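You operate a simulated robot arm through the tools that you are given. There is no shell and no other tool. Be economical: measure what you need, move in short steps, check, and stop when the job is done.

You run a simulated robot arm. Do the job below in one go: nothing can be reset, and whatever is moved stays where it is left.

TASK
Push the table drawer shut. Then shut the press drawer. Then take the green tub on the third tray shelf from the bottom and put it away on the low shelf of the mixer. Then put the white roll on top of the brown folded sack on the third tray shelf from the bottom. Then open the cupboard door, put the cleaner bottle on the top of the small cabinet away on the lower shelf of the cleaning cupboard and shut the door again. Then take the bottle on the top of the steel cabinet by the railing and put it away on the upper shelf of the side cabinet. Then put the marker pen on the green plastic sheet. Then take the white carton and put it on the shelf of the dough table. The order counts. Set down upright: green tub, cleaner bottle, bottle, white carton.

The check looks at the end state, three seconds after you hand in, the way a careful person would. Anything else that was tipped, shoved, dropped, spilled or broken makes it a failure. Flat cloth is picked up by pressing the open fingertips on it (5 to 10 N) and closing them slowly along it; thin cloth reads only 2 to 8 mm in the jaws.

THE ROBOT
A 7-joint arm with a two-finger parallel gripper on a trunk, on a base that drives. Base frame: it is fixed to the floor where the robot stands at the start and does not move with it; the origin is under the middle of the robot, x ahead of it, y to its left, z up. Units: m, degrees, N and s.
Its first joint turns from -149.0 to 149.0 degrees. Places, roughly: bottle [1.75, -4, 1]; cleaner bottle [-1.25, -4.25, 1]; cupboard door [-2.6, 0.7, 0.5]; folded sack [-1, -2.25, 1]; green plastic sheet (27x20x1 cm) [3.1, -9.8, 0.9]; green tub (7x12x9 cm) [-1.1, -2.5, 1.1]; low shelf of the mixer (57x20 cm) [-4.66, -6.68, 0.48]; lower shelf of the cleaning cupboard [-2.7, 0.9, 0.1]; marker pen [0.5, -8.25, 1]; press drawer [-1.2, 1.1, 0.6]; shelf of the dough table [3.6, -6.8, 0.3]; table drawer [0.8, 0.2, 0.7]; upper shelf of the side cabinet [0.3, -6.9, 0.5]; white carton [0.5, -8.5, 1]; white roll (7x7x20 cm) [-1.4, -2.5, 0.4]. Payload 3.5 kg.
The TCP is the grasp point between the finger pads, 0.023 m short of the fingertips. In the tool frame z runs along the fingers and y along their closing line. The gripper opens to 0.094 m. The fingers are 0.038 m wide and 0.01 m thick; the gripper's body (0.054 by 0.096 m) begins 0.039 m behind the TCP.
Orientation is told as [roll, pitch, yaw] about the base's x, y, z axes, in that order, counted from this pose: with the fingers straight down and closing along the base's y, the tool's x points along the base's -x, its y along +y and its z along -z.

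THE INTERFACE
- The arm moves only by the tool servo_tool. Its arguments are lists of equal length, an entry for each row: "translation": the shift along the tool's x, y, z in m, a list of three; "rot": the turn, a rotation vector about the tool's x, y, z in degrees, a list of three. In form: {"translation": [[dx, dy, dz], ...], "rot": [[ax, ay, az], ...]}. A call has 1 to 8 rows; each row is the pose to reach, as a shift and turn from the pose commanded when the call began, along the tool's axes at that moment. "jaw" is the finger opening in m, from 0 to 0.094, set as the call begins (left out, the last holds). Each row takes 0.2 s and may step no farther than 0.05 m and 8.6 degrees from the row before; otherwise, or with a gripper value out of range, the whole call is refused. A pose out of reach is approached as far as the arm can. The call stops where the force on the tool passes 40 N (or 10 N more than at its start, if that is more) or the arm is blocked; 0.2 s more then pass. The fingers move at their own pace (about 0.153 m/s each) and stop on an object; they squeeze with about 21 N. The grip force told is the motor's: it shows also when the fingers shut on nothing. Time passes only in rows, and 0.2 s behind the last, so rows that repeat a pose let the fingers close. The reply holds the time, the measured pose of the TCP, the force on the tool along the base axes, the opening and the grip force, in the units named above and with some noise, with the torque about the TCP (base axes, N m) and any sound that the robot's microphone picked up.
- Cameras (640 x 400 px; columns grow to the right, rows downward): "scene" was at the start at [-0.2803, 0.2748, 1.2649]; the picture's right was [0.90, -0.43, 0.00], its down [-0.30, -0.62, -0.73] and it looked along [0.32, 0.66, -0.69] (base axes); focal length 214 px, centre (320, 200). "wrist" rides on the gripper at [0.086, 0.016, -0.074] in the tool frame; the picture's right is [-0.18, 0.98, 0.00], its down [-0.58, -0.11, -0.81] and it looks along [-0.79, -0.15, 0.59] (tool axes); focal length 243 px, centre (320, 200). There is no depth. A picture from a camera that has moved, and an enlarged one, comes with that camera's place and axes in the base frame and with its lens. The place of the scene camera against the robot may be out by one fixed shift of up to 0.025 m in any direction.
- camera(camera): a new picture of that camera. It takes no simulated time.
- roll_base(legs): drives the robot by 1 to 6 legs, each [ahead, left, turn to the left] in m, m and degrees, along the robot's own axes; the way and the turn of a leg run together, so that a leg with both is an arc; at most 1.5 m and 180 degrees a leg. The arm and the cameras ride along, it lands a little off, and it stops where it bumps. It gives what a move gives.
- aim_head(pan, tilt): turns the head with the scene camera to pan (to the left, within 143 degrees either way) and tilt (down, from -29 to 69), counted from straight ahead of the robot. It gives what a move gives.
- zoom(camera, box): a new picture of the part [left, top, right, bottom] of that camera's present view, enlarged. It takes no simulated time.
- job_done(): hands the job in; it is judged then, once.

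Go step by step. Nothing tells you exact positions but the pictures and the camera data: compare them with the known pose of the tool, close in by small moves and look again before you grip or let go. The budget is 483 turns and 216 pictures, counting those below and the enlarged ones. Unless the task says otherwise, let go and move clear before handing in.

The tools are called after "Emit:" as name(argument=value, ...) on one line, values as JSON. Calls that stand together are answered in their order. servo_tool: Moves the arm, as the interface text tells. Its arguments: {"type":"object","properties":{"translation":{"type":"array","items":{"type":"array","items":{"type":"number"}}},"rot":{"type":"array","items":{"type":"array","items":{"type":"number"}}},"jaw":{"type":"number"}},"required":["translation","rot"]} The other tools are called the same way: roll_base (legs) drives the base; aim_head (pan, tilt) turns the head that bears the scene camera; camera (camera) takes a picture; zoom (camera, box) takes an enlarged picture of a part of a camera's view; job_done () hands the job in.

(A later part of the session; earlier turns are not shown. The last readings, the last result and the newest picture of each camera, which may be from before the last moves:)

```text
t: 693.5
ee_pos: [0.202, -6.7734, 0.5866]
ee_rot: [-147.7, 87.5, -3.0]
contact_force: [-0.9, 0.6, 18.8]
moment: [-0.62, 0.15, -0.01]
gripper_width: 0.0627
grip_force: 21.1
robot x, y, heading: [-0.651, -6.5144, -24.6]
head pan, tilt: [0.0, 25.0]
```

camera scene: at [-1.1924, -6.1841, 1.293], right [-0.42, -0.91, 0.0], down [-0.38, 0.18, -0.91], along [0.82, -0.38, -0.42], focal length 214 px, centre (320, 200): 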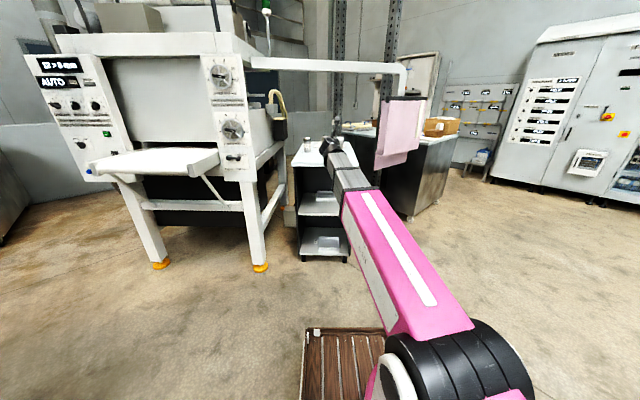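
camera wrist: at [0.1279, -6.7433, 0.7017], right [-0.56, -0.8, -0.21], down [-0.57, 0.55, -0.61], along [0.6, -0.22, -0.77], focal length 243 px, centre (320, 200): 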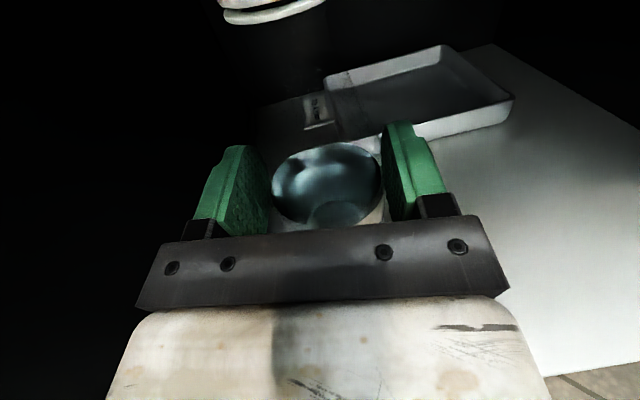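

On the shelf. Open and check.

Emit:
servo_tool(translation=[[0.004, 0, 0], [0.004, 0, 0]], rot=[[0, 0, 0], [0, 0, 0]], jaw=0.088)

Emit:
camera(camera="wrist")

```text
t: 694.0
ee_pos: [0.2032, -6.7736, 0.5872]
ee_rot: [-146.0, 87.6, -1.3]
contact_force: [-0.6, -0.7, 0.3]
moment: [-0.03, -0.03, 0.01]
gripper_width: 0.0879
grip_force: 0.1
robot x, y, heading: [-0.6511, -6.5136, -24.7]
head pan, tilt: [0.0, 25.0]
```

```text
33 pictures are left
camera wrist: at [0.1287, -6.7433, 0.6709], right [-0.56, -0.8, -0.21], down [-0.57, 0.55, -0.61], along [0.6, -0.22, -0.77], focal length 243 px, centre (320, 200)
```

wrist: 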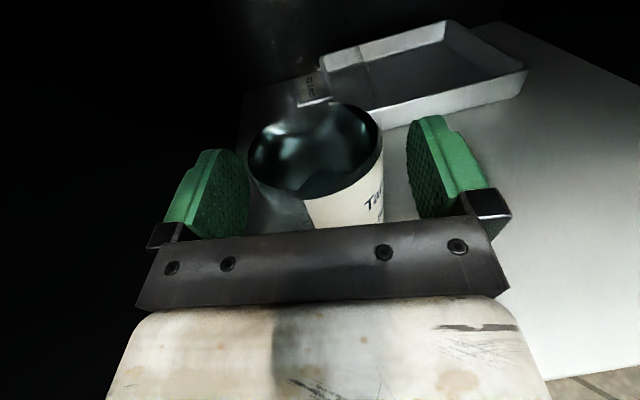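

It stands free. I withdraw straight back and verify.

Emit:
servo_tool(translation=[[0, 0, -0.03], [0, 0, -0.07], [0, 0, -0.11], [0, 0, -0.15]], rot=[[0, 0, 0], [0, 0, 0], [0, 0, 0], [0, 0, 0]], jaw=0.094)

Emit:
roll_base(legs=[[-0.4, 0.05, 0]])

Emit:
zoom(camera="scene", box=[260, 80, 560, 280])

```text
t: 695.0
ee_pos: [0.0782, -6.6865, 0.5835]
ee_rot: [-147.6, 87.5, -3.0]
contact_force: [-0.4, 0.3, 0.7]
moment: [0.01, 0.02, 0.0]
gripper_width: 0.094
grip_force: 0.0
robot x, y, heading: [-0.6529, -6.5184, -24.7]
head pan, tilt: [0.0, 25.0]
```

```text
t: 697.5
ee_pos: [-0.2615, -6.4768, 0.5816]
ee_rot: [-147.6, 87.5, -2.9]
contact_force: [0.5, 0.9, -0.4]
moment: [0.02, -0.02, 0.0]
gripper_width: 0.0942
grip_force: 0.1
robot x, y, heading: [-0.9924, -6.3022, -24.6]
head pan, tilt: [0.0, 25.0]
```

```text
2.00 times, centred on (410, 180) of scene
camera zoom: at [-1.1173, -6.0207, 1.293], right [-0.42, -0.91, 0.0], down [-0.38, 0.18, -0.91], along [0.82, -0.38, -0.42], focal length 429 px, centre (140, 240)
```

zoom: 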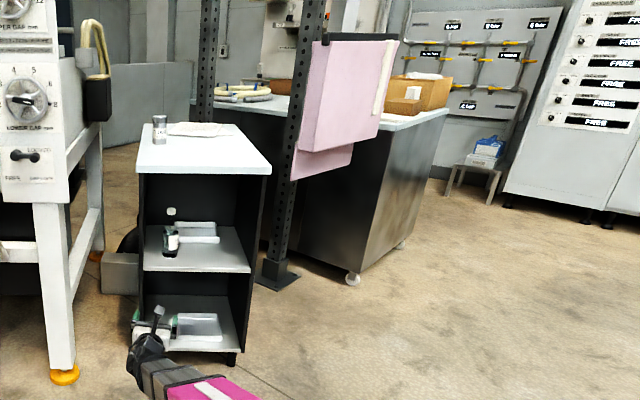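

The bottle stands on the side cabinet's upper shelf. Next the marker pen: I drive to the west side of the steel table and raise the arm.

Emit:
roll_base(legs=[[0, -1.4, 0], [0, -0.6, 0], [0, 0, 44.6], [0.7, -0.4, 0]])

Emit:
servo_tool(translation=[[0.05, 0, 0], [0.1, 0, 0], [0.15, 0, 0], [0.2, 0, 0], [0.25, 0, 0], [0.3, 0, 0], [0.35, 0, 0], [0.4, 0, 0]], rot=[[0, 0, 0], [0, 0, 0], [0, 0, 0], [0, 0, 0], [0, 0, 0], [0, 0, 0], [0, 0, 0], [0, 0, 0]])

Emit:
servo_tool(translation=[[0.05, 0, 0], [0.1, 0, 0], [0.15, 0, 0], [0.2, 0, 0]], rot=[[0, -8, 0], [0, -16, 0], [0, -24, 0], [0, -32, 0]])

Emit:
aim_head(pan=0, tilt=20)

Emit:
camera(camera="scene")

```text
t: 713.5
ee_pos: [-0.3978, -7.8834, 0.5828]
ee_rot: [-147.5, 87.4, 40.5]
contact_force: [-0.4, -1.1, -0.2]
moment: [0.0, 0.02, -0.02]
gripper_width: 0.0939
grip_force: 0.0
robot x, y, heading: [-1.0497, -8.2616, 18.9]
head pan, tilt: [0.0, 25.0]
```

```text
t: 715.3
ee_pos: [-0.4112, -7.895, 0.9827]
ee_rot: [-148.4, 87.4, 39.5]
contact_force: [-0.2, 0.6, -0.9]
moment: [-0.01, 0.02, 0.02]
gripper_width: 0.0939
grip_force: 0.0
robot x, y, heading: [-1.0499, -8.2624, 18.6]
head pan, tilt: [0.0, 25.0]
```

```text
t: 716.3
ee_pos: [-0.4172, -7.9, 1.1831]
ee_rot: [-2.6, 59.9, -174.2]
contact_force: [-0.4, 0.0, 1.0]
moment: [0.02, 0.01, 0.03]
gripper_width: 0.0942
grip_force: 0.1
robot x, y, heading: [-1.0472, -8.2607, 18.8]
head pan, tilt: [0.0, 25.0]
```

```text
t: 717.0
ee_pos: [-0.418, -7.8997, 1.1812]
ee_rot: [-2.7, 60.0, -174.2]
contact_force: [0.0, 1.0, -0.9]
moment: [0.0, 0.03, -0.03]
gripper_width: 0.094
grip_force: 0.0
robot x, y, heading: [-1.0508, -8.2608, 18.8]
head pan, tilt: [0.0, 20.0]
```

```text
31 pictures are left
camera scene: at [-1.3199, -8.1463, 1.3011], right [0.32, -0.95, 0.0], down [-0.32, -0.11, -0.94], along [0.89, 0.3, -0.34], focal length 214 px, centre (320, 200)
```

scene: 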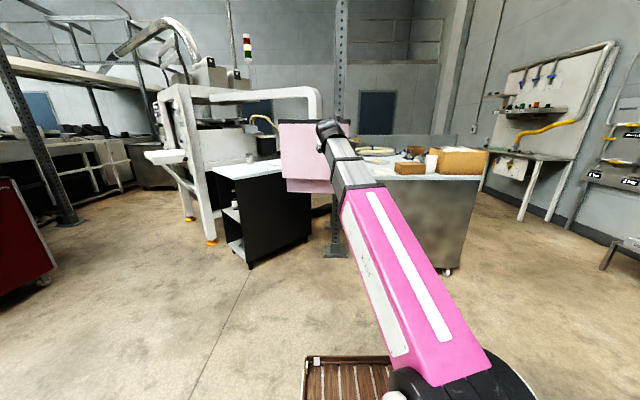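

Emit:
zoom(camera="scene", box=[330, 130, 500, 210])

```text
3.76 times, centred on (415, 170) of scene
camera zoom: at [-1.3199, -8.1463, 1.3011], right [0.32, -0.95, 0.0], down [-0.32, -0.11, -0.94], along [0.89, 0.3, -0.34], focal length 807 px, centre (-38, 313)
```

zoom: 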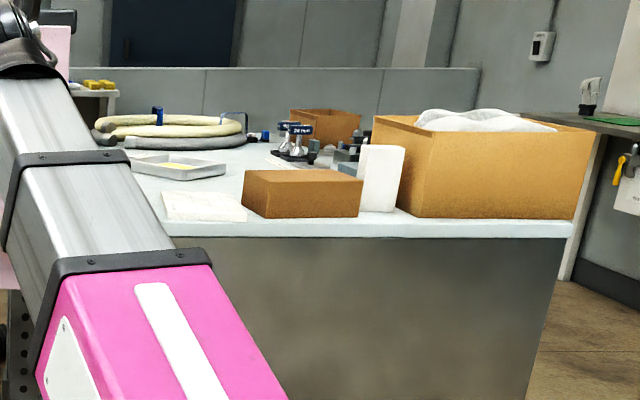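

I see the white carton between two brown boxes; the pen isn't visible from here. I move closer for a wrist view from above.

Emit:
roll_base(legs=[[0.55, -0.3, 0]])

Emit:
camera(camera="wrist")

```text
t: 720.5
ee_pos: [0.2019, -8.0131, 1.1812]
ee_rot: [-2.6, 60.1, -174.8]
contact_force: [-0.5, -0.4, 0.0]
moment: [0.05, 0.03, 0.0]
gripper_width: 0.0943
grip_force: 0.2
robot x, y, heading: [-0.4287, -8.3732, 18.1]
head pan, tilt: [0.0, 20.0]
```

```text
29 pictures are left
camera wrist: at [0.1837, -8.0357, 1.2926], right [0.04, -0.98, -0.18], down [-0.99, -0.02, -0.1], along [0.09, 0.19, -0.98], focal length 243 px, centre (320, 200)
```

wrist: 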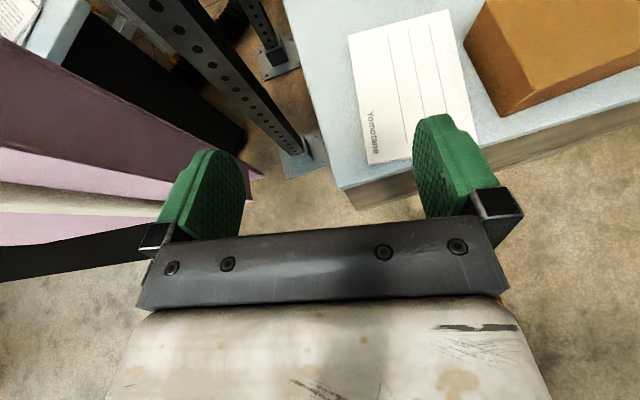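

Emit:
servo_tool(translation=[[0.03, 0.035, 0.01], [0.06, 0.07, 0.03], [0.085, 0.105, 0.055], [0.11, 0.14, 0.08], [0.135, 0.17, 0.11], [0.16, 0.2, 0.133]], rot=[[0, 0, 0], [0, 0, 0], [0, 0, 0], [0, 0, 0], [0, 0, 0], [0, 0, 0]])

Emit:
camera(camera="wrist")

```text
refused: row 2 steps farther than a row can; nothing moved
```

```text
28 pictures are left
camera wrist: at [0.1837, -8.0357, 1.2926], right [0.04, -0.98, -0.18], down [-0.99, -0.02, -0.1], along [0.09, 0.19, -0.98], focal length 243 px, centre (320, 200)
```

wrist: 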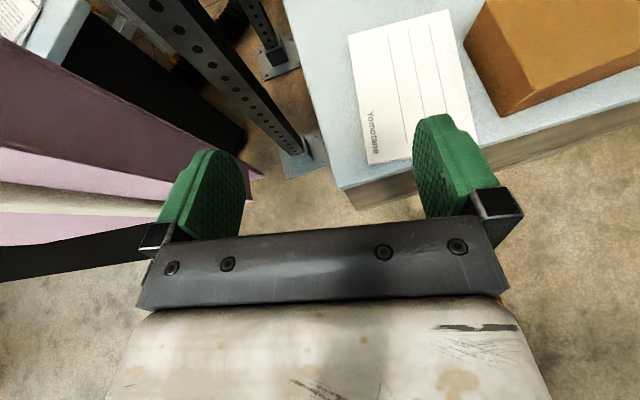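

Emit:
servo_tool(translation=[[0.02, 0.025, 0.017], [0.04, 0.05, 0.034], [0.06, 0.075, 0.05], [0.08, 0.1, 0.067], [0.1, 0.125, 0.083], [0.12, 0.15, 0.1], [0.14, 0.175, 0.117], [0.16, 0.2, 0.133]], rot=[[0, 0, 0], [0, 0, 0], [0, 0, 0], [0, 0, 0], [0, 0, 0], [0, 0, 0], [0, 0, 0], [0, 0, 0]])

```text
t: 722.3
ee_pos: [0.4212, -8.187, 1.249]
ee_rot: [-3.0, 60.1, -175.6]
contact_force: [0.1, -0.5, 0.0]
moment: [0.03, -0.01, -0.03]
gripper_width: 0.0941
grip_force: 0.1
robot x, y, heading: [-0.4338, -8.3675, 18.4]
head pan, tilt: [0.0, 20.0]
```

Emit:
camera(camera="wrist")

```text
27 pictures are left
camera wrist: at [0.402, -8.2081, 1.3595], right [0.03, -0.98, -0.19], down [-0.99, -0.01, -0.1], along [0.1, 0.19, -0.98], focal length 243 px, centre (320, 200)
```

wrist: 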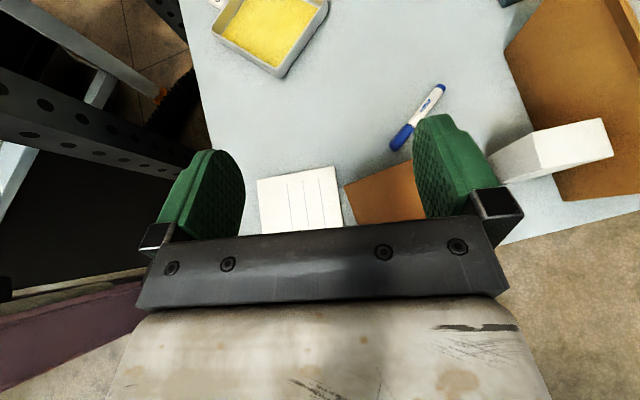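

Found the pen behind the small brown box: centre ≈ (0.589, -8.293), lying along heading -39°, table z≈0.93. I move 10 cm closer, point the tool down above it and align.

Emit:
roll_base(legs=[[0.1, 0, 0]])

Emit:
servo_tool(translation=[[-0.012, 0.018, 0.016], [-0.0245, 0.0355, 0.032], [-0.037, 0.053, 0.048], [-0.049, 0.071, 0.064], [-0.061, 0.089, 0.08], [-0.0735, 0.1065, 0.096], [-0.086, 0.124, 0.112], [-0.098, 0.142, 0.1285]], rot=[[0, -7.5, 0], [0, -15, 0], [0, -22.5, 0], [0, -30, 0], [0, -37.5, 0], [0, -45, 0], [0, -52.5, 0], [0, -60, 0]], jaw=0.05)

Emit:
servo_tool(translation=[[0, 0, 0], [0, 0, 0], [0, 0, 0], [0, 0, 0], [0, 0, 0], [0, 0, 0]], rot=[[0, 0, 7.2], [0, 0, 14.4], [0, 0, 21.6], [0, 0, 28.8], [0, 0, 36], [0, 0, 43]])

```text
t: 723.4
ee_pos: [0.5155, -8.1554, 1.2476]
ee_rot: [-3.0, 60.1, -175.7]
contact_force: [0.6, -0.3, -0.2]
moment: [0.05, 0.0, 0.01]
gripper_width: 0.0941
grip_force: 0.2
robot x, y, heading: [-0.3374, -8.3361, 18.3]
head pan, tilt: [0.0, 20.0]
```

```text
t: 725.2
ee_pos: [0.5863, -8.2258, 1.0985]
ee_rot: [-2.6, -0.4, -179.4]
contact_force: [0.2, 0.2, 0.4]
moment: [-0.02, -0.01, 0.03]
gripper_width: 0.0498
grip_force: 0.0
out of reach, approached as far as the arm can: row 1, 2, 3, 4, 5, 6, 7, 8
robot x, y, heading: [-0.3336, -8.3389, 18.2]
head pan, tilt: [0.0, 20.0]
```

```text
t: 726.6
ee_pos: [0.5869, -8.2242, 1.0961]
ee_rot: [-1.8, -2.1, 137.4]
contact_force: [-0.8, 0.5, -1.1]
moment: [0.04, -0.03, 0.02]
gripper_width: 0.0499
grip_force: 0.0
robot x, y, heading: [-0.3359, -8.3365, 18.1]
head pan, tilt: [0.0, 20.0]
```

Emit:
servo_tool(translation=[[0.024, 0.025, 0.02], [0.048, 0.0494, 0.04]], rot=[[0, 0, 0], [0, 0, 0]])

Emit:
camera(camera="wrist")

```text
t: 727.2
ee_pos: [0.589, -8.29, 1.0546]
ee_rot: [-1.9, -2.0, 137.6]
contact_force: [0.9, 0.3, 0.2]
moment: [0.02, 0.01, 0.01]
gripper_width: 0.05
grip_force: 0.1
robot x, y, heading: [-0.3383, -8.3394, 18.5]
head pan, tilt: [0.0, 20.0]
```

```text
26 pictures are left
camera wrist: at [0.6423, -8.3644, 1.1254], right [-0.8, -0.6, -0.02], down [-0.35, 0.43, 0.83], along [-0.49, 0.67, -0.56], focal length 243 px, centre (320, 200)
```

wrist: 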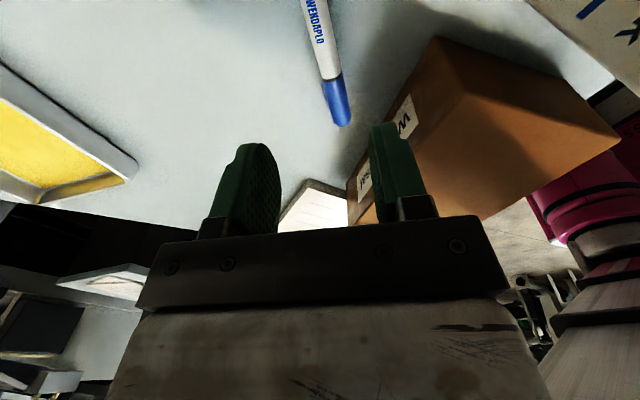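

Pen is centred under the tool. I rotate 5°, descend and close.

Emit:
servo_tool(translation=[[0, 0, 0.03], [0, 0, 0.06], [0, 0, 0.085], [0, 0, 0.097]], rot=[[0, 0, -1.5], [0, 0, -3], [0, 0, -5], [0, 0, -5]])

Emit:
servo_tool(translation=[[0, 0, 0], [0, 0, 0], [0, 0, 0]], rot=[[0, 0, 0], [0, 0, 0], [0, 0, 0]], jaw=0)

```text
t: 728.2
ee_pos: [0.5882, -8.287, 0.9558]
ee_rot: [-2.1, -1.8, 142.6]
contact_force: [0.3, -0.6, -0.3]
moment: [-0.01, 0.0, -0.02]
gripper_width: 0.0501
grip_force: 0.1
robot x, y, heading: [-0.3336, -8.3353, 18.4]
head pan, tilt: [0.0, 20.0]
```

```text
t: 729.0
ee_pos: [0.5886, -8.2868, 0.9585]
ee_rot: [-1.9, -1.7, 142.6]
contact_force: [0.5, -0.4, 33.1]
moment: [-0.17, -0.23, 0.0]
gripper_width: 0.0001
grip_force: 21.0
robot x, y, heading: [-0.336, -8.339, 18.3]
head pan, tilt: [0.0, 20.0]
```

It closed above the pen (pressing on it). I open, rise and look.

Emit:
servo_tool(translation=[[0, 0, -0.02], [0, 0, -0.05], [0, 0, -0.085]], rot=[[0, 0, 0], [0, 0, 0], [0, 0, 0]], jaw=0.05)

Emit:
camera(camera="wrist")

```text
t: 729.8
ee_pos: [0.5893, -8.2909, 1.0428]
ee_rot: [-1.9, -1.8, 142.6]
contact_force: [-0.3, 0.5, -0.2]
moment: [-0.03, 0.04, -0.01]
gripper_width: 0.0501
grip_force: 0.0
robot x, y, heading: [-0.3361, -8.3424, 18.3]
head pan, tilt: [0.0, 20.0]
```

```text
25 pictures are left
camera wrist: at [0.6481, -8.3595, 1.1137], right [-0.74, -0.67, -0.03], down [-0.39, 0.4, 0.83], along [-0.54, 0.63, -0.56], focal length 243 px, centre (320, 200)
```

wrist: 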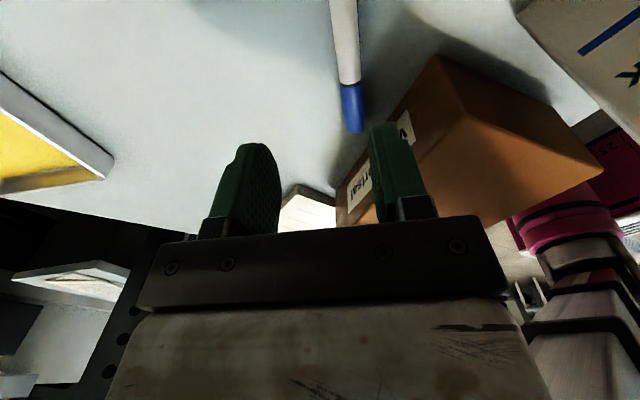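

The pen shifted ~1.6 cm. I correct, and go lower this time (TCP z≈0.946).

Emit:
servo_tool(translation=[[0, 0.016, 0.03], [0, 0.016, 0.06], [0, 0.016, 0.08], [0, 0.016, 0.09], [0, 0.016, 0.097]], rot=[[0, 0, 0], [0, 0, 0], [0, 0, 0], [0, 0, 0], [0, 0, 0]])

Emit:
servo_tool(translation=[[0, 0, 0], [0, 0, 0], [0, 0, 0]], rot=[[0, 0, 0], [0, 0, 0], [0, 0, 0]], jaw=0)

```text
t: 731.0
ee_pos: [0.5785, -8.2992, 0.945]
ee_rot: [-2.0, -1.8, 142.6]
contact_force: [0.0, -0.2, -0.7]
moment: [0.0, 0.01, 0.02]
gripper_width: 0.0499
grip_force: 0.1
robot x, y, heading: [-0.3366, -8.3374, 18.5]
head pan, tilt: [0.0, 20.0]
```

```text
t: 731.8
ee_pos: [0.5788, -8.2995, 0.9448]
ee_rot: [-2.0, -1.9, 142.5]
contact_force: [0.4, 0.5, 0.1]
moment: [0.02, 0.01, -0.03]
gripper_width: 0.0166
grip_force: 20.4
robot x, y, heading: [-0.3341, -8.3374, 18.5]
head pan, tilt: [0.0, 20.0]
```

Pen gripped (17 mm). I lift it and look toward the green sheet.

Emit:
servo_tool(translation=[[0, 0, -0.05], [0, 0, -0.1], [0, 0, -0.15], [0, 0, -0.2], [0, 0, -0.24]], rot=[[0, 0, 0], [0, 0, 0], [0, 0, 0], [0, 0, 0], [0, 0, 0]])

Emit:
roll_base(legs=[[-0.45, -0.3, 0]])

Emit:
aim_head(pan=-35, tilt=20)

Emit:
camera(camera="scene")

```text
t: 733.0
ee_pos: [0.5802, -8.3107, 1.1864]
ee_rot: [-2.0, -1.8, 142.6]
contact_force: [-0.5, 0.7, -0.2]
moment: [0.03, -0.05, -0.02]
gripper_width: 0.0165
grip_force: 20.8
robot x, y, heading: [-0.3323, -8.3377, 18.4]
head pan, tilt: [0.0, 20.0]
```

```text
t: 736.1
ee_pos: [0.2484, -8.7417, 1.1845]
ee_rot: [-2.0, -1.8, 142.5]
contact_force: [0.6, -0.1, 0.4]
moment: [0.01, -0.01, 0.02]
gripper_width: 0.0166
grip_force: 20.6
robot x, y, heading: [-0.6677, -8.7671, 18.3]
head pan, tilt: [0.0, 20.0]
```

```text
t: 737.1
ee_pos: [0.2484, -8.7416, 1.1846]
ee_rot: [-2.0, -1.8, 142.6]
contact_force: [-0.3, 0.5, 1.1]
moment: [-0.03, 0.02, 0.03]
gripper_width: 0.0163
grip_force: 20.7
robot x, y, heading: [-0.6705, -8.7684, 18.3]
head pan, tilt: [-35.0, 20.0]
```

```text
24 pictures are left
camera scene: at [-0.937, -8.7062, 1.3011], right [-0.29, -0.96, 0.0], down [-0.33, 0.1, -0.94], along [0.9, -0.27, -0.34], focal length 214 px, centre (320, 200)
```

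scene: 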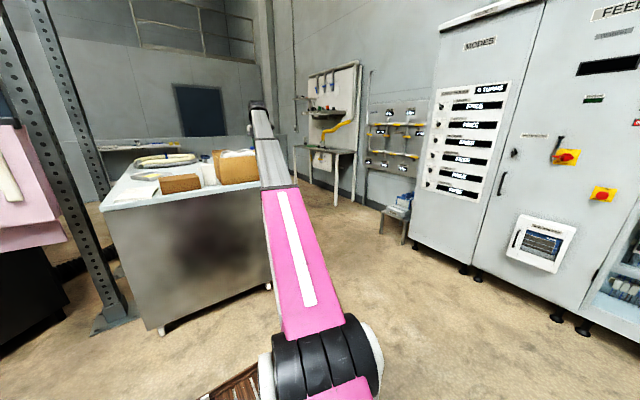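

The green-sheet bench is beyond, against the south wall. I pass between the steel table and the electrical cabinets.

Emit:
roll_base(legs=[[0, -0.88, 0], [1.3, 0, 0], [1.3, 0, 0]])

Emit:
aim_head(pan=-60, tilt=20)

Emit:
camera(camera="scene")

```text
t: 754.0
ee_pos: [2.9941, -8.7702, 1.1846]
ee_rot: [-1.8, -1.8, 142.5]
contact_force: [0.2, -0.2, -0.4]
moment: [0.0, 0.01, 0.0]
gripper_width: 0.0167
grip_force: 21.1
robot x, y, heading: [2.0767, -8.7959, 18.3]
head pan, tilt: [-35.0, 20.0]
```

```text
t: 754.9
ee_pos: [2.9949, -8.7705, 1.1843]
ee_rot: [-2.0, -1.8, 142.5]
contact_force: [0.0, -0.4, 0.6]
moment: [0.03, -0.03, -0.05]
gripper_width: 0.0165
grip_force: 20.9
robot x, y, heading: [2.0786, -8.7962, 18.2]
head pan, tilt: [-60.0, 20.0]
```

```text
23 pictures are left
camera scene: at [1.7888, -8.7706, 1.3011], right [-0.67, -0.75, 0.0], down [-0.26, 0.23, -0.94], along [0.7, -0.63, -0.34], focal length 214 px, centre (320, 200)
```

scene: 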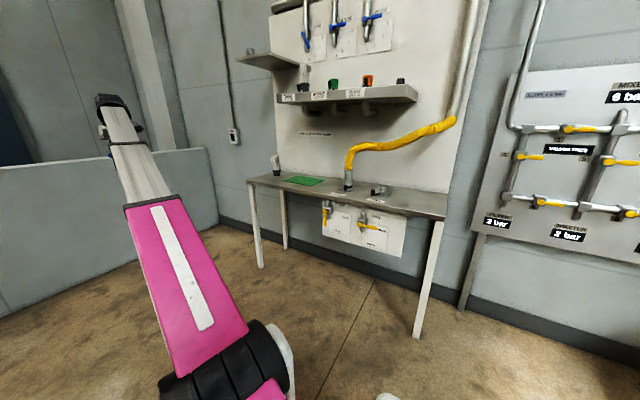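

The green sheet lies on the left part of the bench (z≈0.9), under a wall shelf. I advance, turn to face the bench and line up.

Emit:
roll_base(legs=[[0.55, 0, 0], [0, 0, -88], [0.12, 0.31, 0]])

Emit:
aim_head(pan=0, tilt=25)

Emit:
camera(camera="scene")

```text
t: 763.6
ee_pos: [3.0148, -9.5351, 1.1837]
ee_rot: [-2.0, -1.8, 55.8]
contact_force: [-0.1, -0.4, -1.3]
moment: [0.01, 0.01, -0.01]
gripper_width: 0.0165
grip_force: 21.0
robot x, y, heading: [2.9372, -8.6218, -68.4]
head pan, tilt: [-60.0, 20.0]
```

```text
t: 764.9
ee_pos: [3.0134, -9.5349, 1.1845]
ee_rot: [-2.1, -1.8, 55.8]
contact_force: [-0.3, -0.2, -0.2]
moment: [-0.04, -0.01, 0.0]
gripper_width: 0.0164
grip_force: 20.7
robot x, y, heading: [2.9366, -8.6216, -68.3]
head pan, tilt: [0.0, 25.0]
```

```text
22 pictures are left
camera scene: at [3.0404, -8.3203, 1.293], right [-0.93, -0.36, 0.0], down [-0.15, 0.39, -0.91], along [0.33, -0.84, -0.42], focal length 214 px, centre (320, 200)
```

scene: 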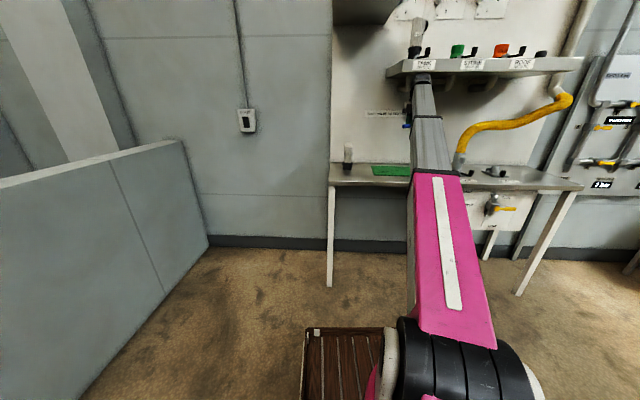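

I move above the sheet, align the pen with its long side, and check with the wrist camera.

Emit:
servo_tool(translation=[[0.0162, -0.0244, 0.025], [0.0324, -0.0488, 0.05], [0.0486, -0.0732, 0.075], [0.0648, -0.0976, 0.1], [0.081, -0.122, 0.12]], rot=[[0, 0, 7.2], [0, 0, 14.4], [0, 0, 21.6], [0, 0, 28.8], [0, 0, 36]])

Emit:
camera(camera="wrist")

```text
t: 766.1
ee_pos: [3.075, -9.6702, 1.0645]
ee_rot: [-0.5, -2.6, 19.6]
contact_force: [-0.1, 0.2, -0.2]
moment: [-0.01, -0.03, 0.03]
gripper_width: 0.0165
grip_force: 20.7
robot x, y, heading: [2.9387, -8.6196, -68.8]
head pan, tilt: [0.0, 25.0]
```

```text
21 pictures are left
camera wrist: at [2.9846, -9.6846, 1.1361], right [-0.16, 0.99, 0.0], down [0.55, 0.09, 0.83], along [0.82, 0.13, -0.55], focal length 243 px, centre (320, 200)
```

wrist: 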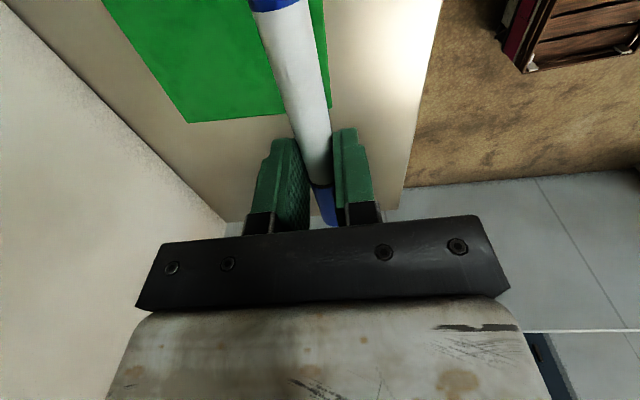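

The sheet extends west from the tool and nearer the wall; its centre is ≈ (3.05, -9.77). I shift the base slightly to centre the pen.

Emit:
roll_base(legs=[[0.07, -0.052, 0]])

Emit:
servo_tool(translation=[[0, 0, 0.04], [0, 0, 0.08], [0, 0, 0.1]], rot=[[0, 0, 0], [0, 0, 0], [0, 0, 0]])

Emit:
camera(camera="wrist")

```text
t: 767.2
ee_pos: [3.0531, -9.7536, 1.0658]
ee_rot: [-0.5, -2.6, 19.9]
contact_force: [-0.4, 0.7, -1.1]
moment: [-0.01, -0.02, 0.03]
gripper_width: 0.0164
grip_force: 20.9
robot x, y, heading: [2.9143, -8.7096, -68.5]
head pan, tilt: [0.0, 25.0]
```

```text
t: 768.0
ee_pos: [3.0563, -9.753, 0.9658]
ee_rot: [-0.5, -2.5, 19.8]
contact_force: [0.7, 0.6, -0.7]
moment: [-0.03, -0.02, -0.01]
gripper_width: 0.0166
grip_force: 20.5
robot x, y, heading: [2.9119, -8.7109, -68.5]
head pan, tilt: [0.0, 25.0]
```

```text
20 pictures are left
camera wrist: at [2.9662, -9.7677, 1.0365], right [-0.16, 0.99, 0.0], down [0.55, 0.09, 0.83], along [0.82, 0.13, -0.55], focal length 243 px, centre (320, 200)
```

wrist: 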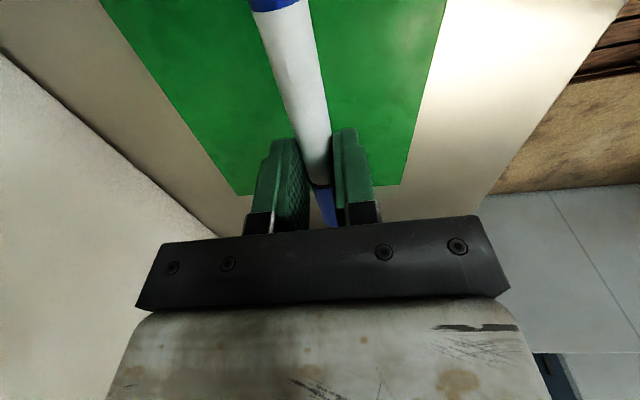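

Well centred across the sheet. I shift 3 cm west and lower gently until contact.

Emit:
servo_tool(translation=[[0.03, 0, 0.008], [0.03, 0, 0.016], [0.03, 0, 0.022]], rot=[[0, 0, 0], [0, 0, 0], [0, 0, 0]])

Emit:
servo_tool(translation=[[0, 0, 0.005], [0, 0, 0.009]], rot=[[0, 0, 0], [0, 0, 0]])

Emit:
servo_tool(translation=[[0, 0, 0.005], [0, 0, 0.009]], rot=[[0, 0, 0], [0, 0, 0]])

```text
t: 768.8
ee_pos: [3.0292, -9.7652, 0.9424]
ee_rot: [-0.5, -2.7, 19.8]
contact_force: [0.0, 0.2, -0.1]
moment: [0.0, 0.01, -0.01]
gripper_width: 0.0166
grip_force: 20.3
robot x, y, heading: [2.9112, -8.7061, -68.7]
head pan, tilt: [0.0, 25.0]
```

```text
t: 769.4
ee_pos: [3.0292, -9.7619, 0.934]
ee_rot: [-0.5, -2.7, 19.8]
contact_force: [-0.3, -0.2, -0.8]
moment: [0.01, 0.02, 0.01]
gripper_width: 0.0165
grip_force: 21.0
robot x, y, heading: [2.9106, -8.7046, -68.6]
head pan, tilt: [0.0, 25.0]
```

```text
t: 770.0
ee_pos: [3.029, -9.7623, 0.9253]
ee_rot: [-0.5, -2.6, 19.8]
contact_force: [0.6, 0.4, -0.5]
moment: [-0.01, 0.01, -0.01]
gripper_width: 0.0166
grip_force: 20.7
robot x, y, heading: [2.9167, -8.7016, -68.6]
head pan, tilt: [0.0, 25.0]
```

Emit:
servo_tool(translation=[[0, 0, 0.005], [0, 0, 0.009]], rot=[[0, 0, 0], [0, 0, 0]])

Emit:
servo_tool(translation=[[0, 0, 0.005], [0, 0, 0.009]], rot=[[0, 0, 0], [0, 0, 0]])

Emit:
servo_tool(translation=[[0, 0, 0.005], [0, 0, 0.009]], rot=[[0, 0, 0], [0, 0, 0]])

```text
t: 770.6
ee_pos: [3.03, -9.7629, 0.9151]
ee_rot: [-0.5, -2.7, 19.8]
contact_force: [1.4, 0.1, -1.0]
moment: [0.02, 0.01, -0.03]
gripper_width: 0.0165
grip_force: 21.2
robot x, y, heading: [2.9151, -8.7044, -68.4]
head pan, tilt: [0.0, 25.0]
```

```text
t: 771.2
ee_pos: [3.0315, -9.7629, 0.906]
ee_rot: [-0.6, -2.6, 19.8]
contact_force: [-0.5, 0.4, -0.2]
moment: [0.0, 0.01, 0.0]
gripper_width: 0.0168
grip_force: 21.1
robot x, y, heading: [2.9118, -8.7067, -68.7]
head pan, tilt: [0.0, 25.0]
```

```text
t: 771.8
ee_pos: [3.0315, -9.7631, 0.896]
ee_rot: [-0.5, -2.8, 19.9]
contact_force: [-0.4, 0.1, -0.3]
moment: [0.02, 0.01, 0.01]
gripper_width: 0.0164
grip_force: 21.3
robot x, y, heading: [2.9134, -8.7054, -68.3]
head pan, tilt: [0.0, 25.0]
```

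The bench is lower than I assumed; I check the view again.

Emit:
camera(camera="wrist")

```text
19 pictures are left
camera wrist: at [2.9418, -9.7771, 0.9682], right [-0.16, 0.99, 0.0], down [0.55, 0.09, 0.83], along [0.82, 0.13, -0.55], focal length 243 px, centre (320, 200)
```

wrist: 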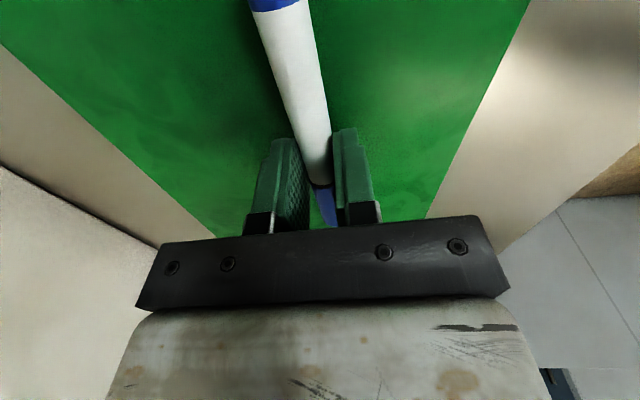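

Still well over the sheet. Continue lowering in small steps.

Emit:
servo_tool(translation=[[0, 0, 0.005], [0, 0, 0.009]], rot=[[0, 0, 0], [0, 0, 0]])

Emit:
servo_tool(translation=[[0, 0, 0.004], [0, 0, 0.007]], rot=[[0, 0, 0], [0, 0, 0]])

Emit:
servo_tool(translation=[[0, 0, 0.004], [0, 0, 0.007]], rot=[[0, 0, 0], [0, 0, 0]])

```text
t: 772.4
ee_pos: [3.0324, -9.762, 0.8887]
ee_rot: [-0.6, -2.6, 19.8]
contact_force: [0.0, 0.1, 6.5]
moment: [-0.17, 0.45, 0.0]
gripper_width: 0.0166
grip_force: 21.2
robot x, y, heading: [2.9164, -8.7045, -68.5]
head pan, tilt: [0.0, 25.0]
```

```text
t: 772.9
ee_pos: [3.0332, -9.7625, 0.8885]
ee_rot: [-0.7, -2.7, 19.8]
contact_force: [-0.2, 2.9, 11.4]
moment: [0.15, 0.07, -0.08]
gripper_width: 0.0164
grip_force: 21.3
robot x, y, heading: [2.9127, -8.7056, -68.5]
head pan, tilt: [0.0, 25.0]
stopped in row 2: the force on the tool passed its limit at 46 N (the readings are from after the stop); the commanded pose is now the measured one
```

```text
t: 773.4
ee_pos: [3.0319, -9.7631, 0.888]
ee_rot: [-0.9, -2.6, 19.7]
contact_force: [0.3, 2.5, 12.5]
moment: [0.14, 0.11, -0.03]
gripper_width: 0.0164
grip_force: 20.8
robot x, y, heading: [2.9154, -8.704, -68.4]
head pan, tilt: [0.0, 25.0]
stopped in row 2: the force on the tool passed its limit at 46 N (the readings are from after the stop); the commanded pose is now the measured one
```

Contact made; I release, rise, and check.

Emit:
servo_tool(translation=[[0, 0, -0.001], [0, 0, -0.001]], rot=[[0, 0, 0], [0, 0, 0]], jaw=0.03)

Emit:
servo_tool(translation=[[0, 0, -0.03], [0, 0, -0.07], [0, 0, -0.11], [0, 0, -0.15]], rot=[[0, 0, 0], [0, 0, 0], [0, 0, 0], [0, 0, 0]], jaw=0.06)

Emit:
camera(camera="wrist")

```text
t: 774.0
ee_pos: [3.0323, -9.7655, 0.8895]
ee_rot: [-0.9, -2.5, 19.8]
contact_force: [1.1, -5.2, 14.0]
moment: [0.02, 0.28, 0.1]
gripper_width: 0.0274
grip_force: 0.2
robot x, y, heading: [2.9143, -8.701, -68.7]
head pan, tilt: [0.0, 25.0]
```

```text
t: 775.0
ee_pos: [3.0251, -9.763, 1.0385]
ee_rot: [-1.0, -2.6, 19.8]
contact_force: [0.8, -0.1, -0.1]
moment: [0.03, 0.01, 0.02]
gripper_width: 0.0599
grip_force: 0.1
robot x, y, heading: [2.9124, -8.7073, -68.3]
head pan, tilt: [0.0, 25.0]
```

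```text
18 pictures are left
camera wrist: at [2.9348, -9.7777, 1.1087], right [-0.16, 0.99, -0.01], down [0.54, 0.09, 0.83], along [0.82, 0.13, -0.55], focal length 243 px, centre (320, 200)
```

wrist: 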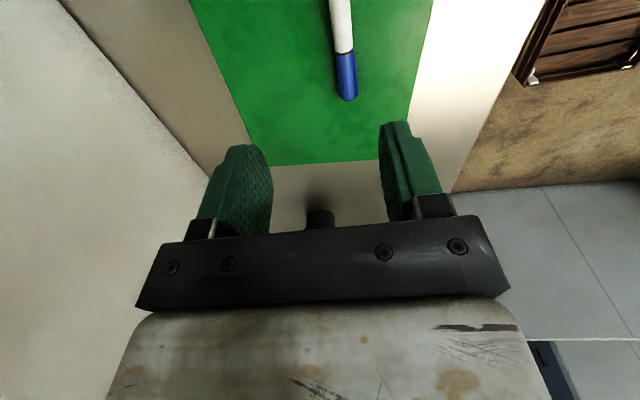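

The pen lies on the green sheet. Before fetching the carton, one look at the dough table behind me to plan its grasp.

Emit:
aim_head(pan=135, tilt=25)

Emit:
camera(camera="scene")

```text
t: 777.1
ee_pos: [3.0247, -9.7637, 1.0385]
ee_rot: [-0.9, -2.6, 19.8]
contact_force: [-1.4, -0.4, 0.6]
moment: [-0.01, -0.01, 0.0]
gripper_width: 0.06
grip_force: 0.1
robot x, y, heading: [2.9113, -8.7035, -68.3]
head pan, tilt: [135.0, 25.0]
```

```text
17 pictures are left
camera scene: at [3.021, -8.2341, 1.293], right [0.92, -0.4, 0.0], down [-0.17, -0.39, -0.91], along [0.36, 0.83, -0.42], focal length 214 px, centre (320, 200)
```

scene: 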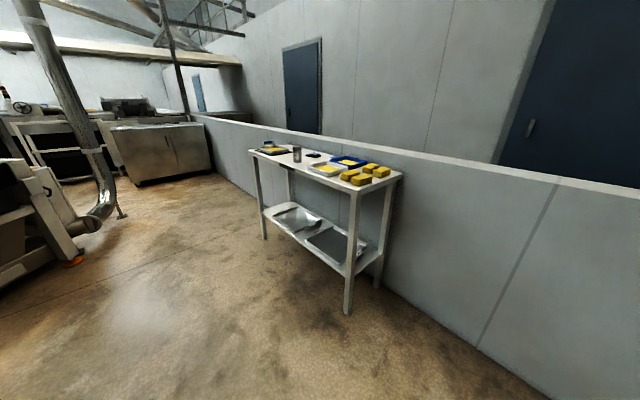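

Emit:
zoom(camera="scene", box=[235, 130, 415, 320])

```text
2.11 times, centred on (325, 225) of scene
camera zoom: at [3.021, -8.2341, 1.293], right [0.92, -0.4, 0.0], down [-0.17, -0.39, -0.91], along [0.36, 0.83, -0.42], focal length 452 px, centre (310, 147)
```

zoom: 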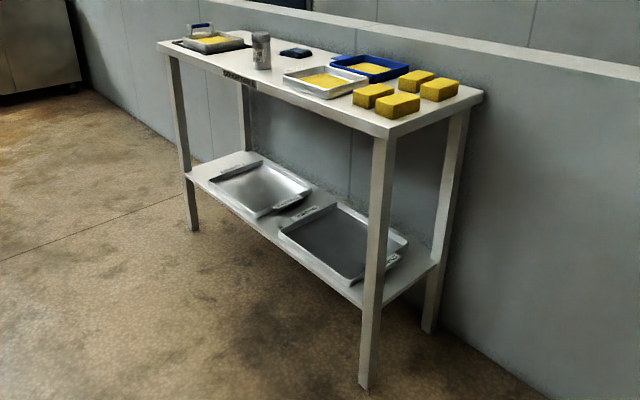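

The dough table's lower shelf has a ~14 cm gap between its two trays — I'll set the carton there, gripping it across its 6 cm side. I return to the steel table by the same path.

Emit:
servo_tool(translation=[[0, 0, -0.05], [0, 0, -0.1], [0, 0, -0.15], [0, 0, -0.2]], rot=[[0, 0, 0], [0, 0, 0], [0, 0, 0], [0, 0, 0]], jaw=0.094)

Emit:
roll_base(legs=[[-0.3, -0.31, 0], [0, 0, 86.8], [-1.3, -0.1, 0], [-1.3, 0, 0], [-0.46, 0, 0]])

Emit:
roll_base(legs=[[0, 0.88, 0]])

```text
t: 778.3
ee_pos: [3.0174, -9.7539, 1.1935]
ee_rot: [0.7, -3.0, 19.8]
contact_force: [-0.1, 0.0, 0.7]
moment: [0.03, 0.01, -0.02]
gripper_width: 0.0939
grip_force: 0.0
robot x, y, heading: [2.9129, -8.7039, -68.7]
head pan, tilt: [135.0, 25.0]
stopped in row 4: the arm was blocked; the commanded pose is now the measured one
```

```text
t: 799.2
ee_pos: [0.6908, -9.5264, 1.2016]
ee_rot: [0.3, -2.9, 105.9]
contact_force: [-0.4, -0.4, -0.7]
moment: [0.02, -0.02, -0.02]
gripper_width: 0.0941
grip_force: 0.1
robot x, y, heading: [-0.3611, -9.556, 17.6]
head pan, tilt: [135.0, 25.0]
```

```text
t: 803.9
ee_pos: [0.4287, -8.6907, 1.2008]
ee_rot: [0.3, -2.9, 105.6]
contact_force: [-0.1, -0.1, -0.3]
moment: [-0.03, 0.02, -0.02]
gripper_width: 0.0941
grip_force: 0.1
robot x, y, heading: [-0.6253, -8.7216, 17.5]
head pan, tilt: [135.0, 25.0]
```

Emit:
camera(camera="wrist")

```text
15 pictures are left
camera wrist: at [0.4377, -8.7818, 1.2711], right [-1.0, -0.09, 0.01], down [-0.04, 0.55, 0.83], along [-0.08, 0.83, -0.55], focal length 243 px, centre (320, 200)
```

wrist: 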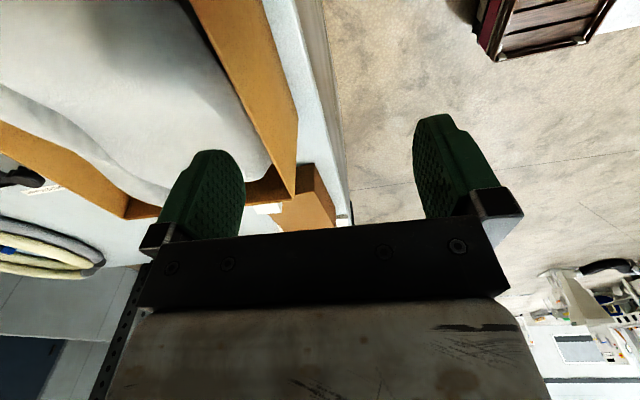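

The carton is just north of the big box. I come round so that the tool is over its north side, pitched ~60° down.

Emit:
roll_base(legs=[[0, 0.34, 0]])

Emit:
servo_tool(translation=[[0, 0.04, 0], [0, 0.08, 0], [0, 0.12, 0], [0, 0.16, 0], [0, 0.2, 0]], rot=[[0, 6.5, 0], [0, 13, 0], [0, 19.5, 0], [0, 26, 0], [0, 32.5, 0]])

Emit:
roll_base(legs=[[0.36, 0, 0]])

Emit:
camera(camera="wrist")

```text
t: 806.1
ee_pos: [0.3255, -8.3637, 1.2003]
ee_rot: [0.2, -2.9, 105.6]
contact_force: [-0.4, -0.1, 0.4]
moment: [0.03, -0.01, 0.0]
gripper_width: 0.0938
grip_force: 0.0
robot x, y, heading: [-0.7259, -8.3926, 17.4]
head pan, tilt: [135.0, 25.0]
```

```text
t: 807.3
ee_pos: [0.1338, -8.4174, 1.2013]
ee_rot: [0.4, 29.7, 105.9]
contact_force: [1.0, -1.2, 0.9]
moment: [-0.02, 0.0, -0.01]
gripper_width: 0.0941
grip_force: 0.1
robot x, y, heading: [-0.7281, -8.3899, 17.4]
head pan, tilt: [135.0, 25.0]
```

```text
t: 809.6
ee_pos: [0.4802, -8.3137, 1.2029]
ee_rot: [0.3, 29.6, 105.6]
contact_force: [0.2, -0.1, -0.5]
moment: [0.0, 0.01, 0.02]
gripper_width: 0.094
grip_force: 0.1
robot x, y, heading: [-0.3796, -8.281, 17.5]
head pan, tilt: [135.0, 25.0]
```

```text
14 pictures are left
camera wrist: at [0.4755, -8.3549, 1.3097], right [-0.99, -0.11, -0.09], down [-0.13, 0.9, 0.41], along [0.03, 0.42, -0.91], focal length 243 px, centre (320, 200)
```

wrist: 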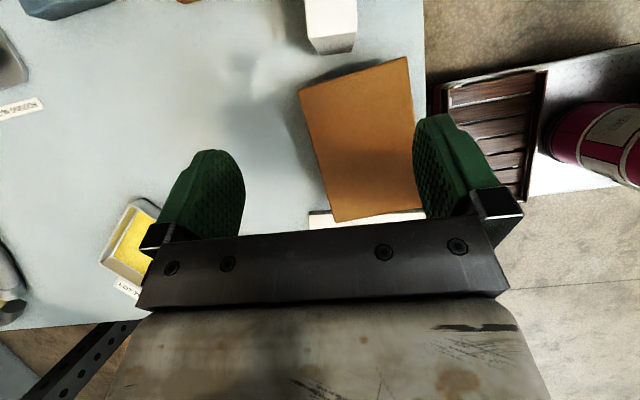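

The carton's north face is ~9 cm ahead; moving along the tool axis leads right onto it. I advance.

Emit:
servo_tool(translation=[[0.001, 0.003, 0.045], [0.002, 0.006, 0.09], [0.003, 0.009, 0.135], [0.004, 0.011, 0.175], [0.004, 0.011, 0.205], [0.004, 0.011, 0.222]], rot=[[0, 0, 0], [0, 0, 0], [0, 0, 0], [0, 0, 0], [0, 0, 0], [0, 0, 0]])

Emit:
camera(camera="wrist")

```text
t: 811.0
ee_pos: [0.4988, -8.4214, 1.0194]
ee_rot: [0.1, 29.8, 105.8]
contact_force: [-3.1, 6.5, 23.6]
moment: [0.25, 0.6, -0.13]
gripper_width: 0.0939
grip_force: 0.0
robot x, y, heading: [-0.3848, -8.2817, 17.4]
head pan, tilt: [135.0, 25.0]
stopped in row 6: the force on the tool passed its limit at 61 N (the readings are from after the stop); the commanded pose is now the measured one
```

```text
13 pictures are left
camera wrist: at [0.4931, -8.463, 1.1266], right [-0.99, -0.11, -0.09], down [-0.14, 0.9, 0.41], along [0.04, 0.42, -0.91], focal length 243 px, centre (320, 200)
```

wrist: 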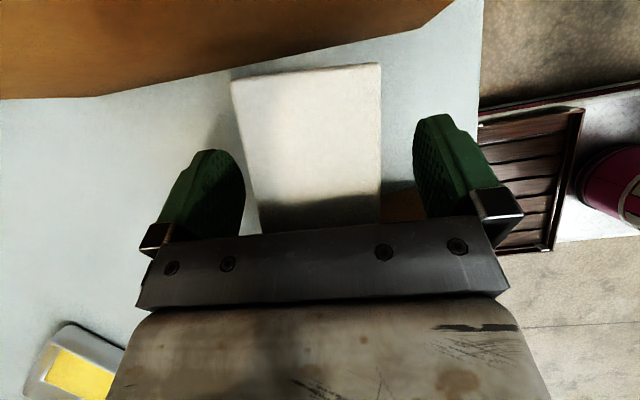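

The palm rests on the carton's top edge; the carton is squarely between the fingers. I close and lift slowly.

Emit:
servo_tool(translation=[[0, 0, 0], [0, 0, 0], [0, 0, 0]], rot=[[0, 0, 0], [0, 0, 0], [0, 0, 0]], jaw=0)

Emit:
servo_tool(translation=[[0.005, 0, -0.009], [0.01, 0, -0.0175], [0.0148, 0, -0.026], [0.0247, 0, -0.0435], [0.0346, 0, -0.061]], rot=[[0, 0, 0], [0, 0, 0], [0, 0, 0], [0, 0, 0], [0, 0, 0]])

Emit:
camera(camera="wrist")

```text
t: 811.8
ee_pos: [0.4982, -8.4231, 1.0184]
ee_rot: [0.1, 29.9, 105.6]
contact_force: [-2.7, 3.8, 36.8]
moment: [0.18, -0.18, -0.41]
gripper_width: 0.0448
grip_force: 20.5
robot x, y, heading: [-0.3806, -8.2806, 17.3]
head pan, tilt: [135.0, 25.0]
```

```text
t: 813.0
ee_pos: [0.4984, -8.4224, 1.086]
ee_rot: [0.2, 29.8, 105.6]
contact_force: [-0.5, -0.8, -1.1]
moment: [0.01, -0.01, 0.0]
gripper_width: 0.0449
grip_force: 21.1
robot x, y, heading: [-0.3799, -8.2796, 17.2]
head pan, tilt: [135.0, 25.0]
```

```text
12 pictures are left
camera wrist: at [0.494, -8.4636, 1.1939], right [-0.99, -0.11, -0.09], down [-0.14, 0.9, 0.41], along [0.03, 0.42, -0.91], focal length 243 px, centre (320, 200)
```

wrist: 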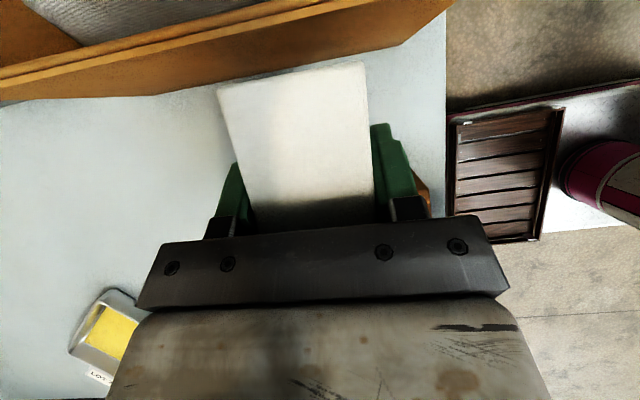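

The carton is held (45 mm, light). I raise it, back off, and carry it round toward the dough table.

Emit:
servo_tool(translation=[[0.02, 0, -0.035], [0.04, 0, -0.07], [0.06, 0, -0.105], [0.0815, 0, -0.1436]], rot=[[0, 0, 0], [0, 0, 0], [0, 0, 0], [0, 0, 0]])

Emit:
roll_base(legs=[[-0.36, 0, 0], [0, -1.22, 0], [1.3, 0, 0], [1.3, 0, 0], [0.5, 0, 0]])

```text
t: 814.0
ee_pos: [0.4994, -8.4232, 1.2527]
ee_rot: [0.2, 29.6, 105.6]
contact_force: [0.0, 0.3, -1.9]
moment: [0.02, 0.0, 0.0]
gripper_width: 0.0448
grip_force: 21.3
robot x, y, heading: [-0.3838, -8.2865, 17.0]
head pan, tilt: [135.0, 25.0]
```

```text
t: 836.9
ee_pos: [3.4706, -8.7962, 1.2519]
ee_rot: [0.2, 29.7, 105.6]
contact_force: [-0.4, 0.0, -2.1]
moment: [0.01, 0.01, -0.02]
gripper_width: 0.0448
grip_force: 21.3
robot x, y, heading: [2.5918, -8.6569, 17.3]
head pan, tilt: [135.0, 25.0]
```

Emit:
roll_base(legs=[[0.15, 0.94, 0], [0.13, 0.93, 0]])

Emit:
servo_tool(translation=[[-0.0247, 0, 0.0435], [-0.0494, 0, 0.087], [-0.074, 0, 0.1305], [-0.0988, 0, 0.174], [-0.1235, 0, 0.2175], [-0.148, 0, 0.261], [-0.173, 0, 0.3045], [-0.1976, 0, 0.348]], rot=[[0, 0, 0], [0, 0, 0], [0, 0, 0], [0, 0, 0], [0, 0, 0], [0, 0, 0], [0, 0, 0], [0, 0, 0]])

Emit:
servo_tool(translation=[[-0.0247, 0, 0.0435], [-0.0494, 0, 0.087], [-0.074, 0, 0.1305], [-0.0988, 0, 0.174], [-0.1235, 0, 0.2175], [-0.148, 0, 0.261], [-0.173, 0, 0.3045], [-0.1976, 0, 0.348]], rot=[[0, 0, 0], [0, 0, 0], [0, 0, 0], [0, 0, 0], [0, 0, 0], [0, 0, 0], [0, 0, 0], [0, 0, 0]])

Emit:
aim_head(pan=-25, tilt=35)

Emit:
camera(camera="scene")

```text
t: 846.4
ee_pos: [3.1832, -6.9264, 1.2522]
ee_rot: [0.2, 29.8, 105.7]
contact_force: [0.0, 0.9, -0.8]
moment: [0.01, 0.0, 0.02]
gripper_width: 0.045
grip_force: 21.2
robot x, y, heading: [2.302, -6.7828, 17.4]
head pan, tilt: [135.0, 25.0]
```

```text
refused: row 7 steps farther than a row can; nothing moved
```

```text
refused: row 7 steps farther than a row can; nothing moved
```

```text
t: 848.8
ee_pos: [3.1838, -6.926, 1.2536]
ee_rot: [0.2, 29.8, 105.6]
contact_force: [0.1, -0.6, -1.8]
moment: [0.03, 0.0, 0.02]
gripper_width: 0.0448
grip_force: 20.5
robot x, y, heading: [2.3091, -6.783, 17.4]
head pan, tilt: [-25.0, 35.0]
```

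```text
11 pictures are left
camera scene: at [2.0346, -6.7037, 1.2773], right [-0.14, -0.99, 0.0], down [-0.57, 0.08, -0.82], along [0.81, -0.11, -0.57], focal length 214 px, centre (320, 200)
```

scene: 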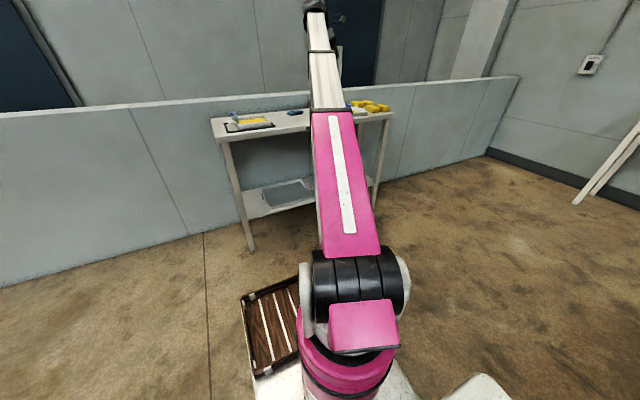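

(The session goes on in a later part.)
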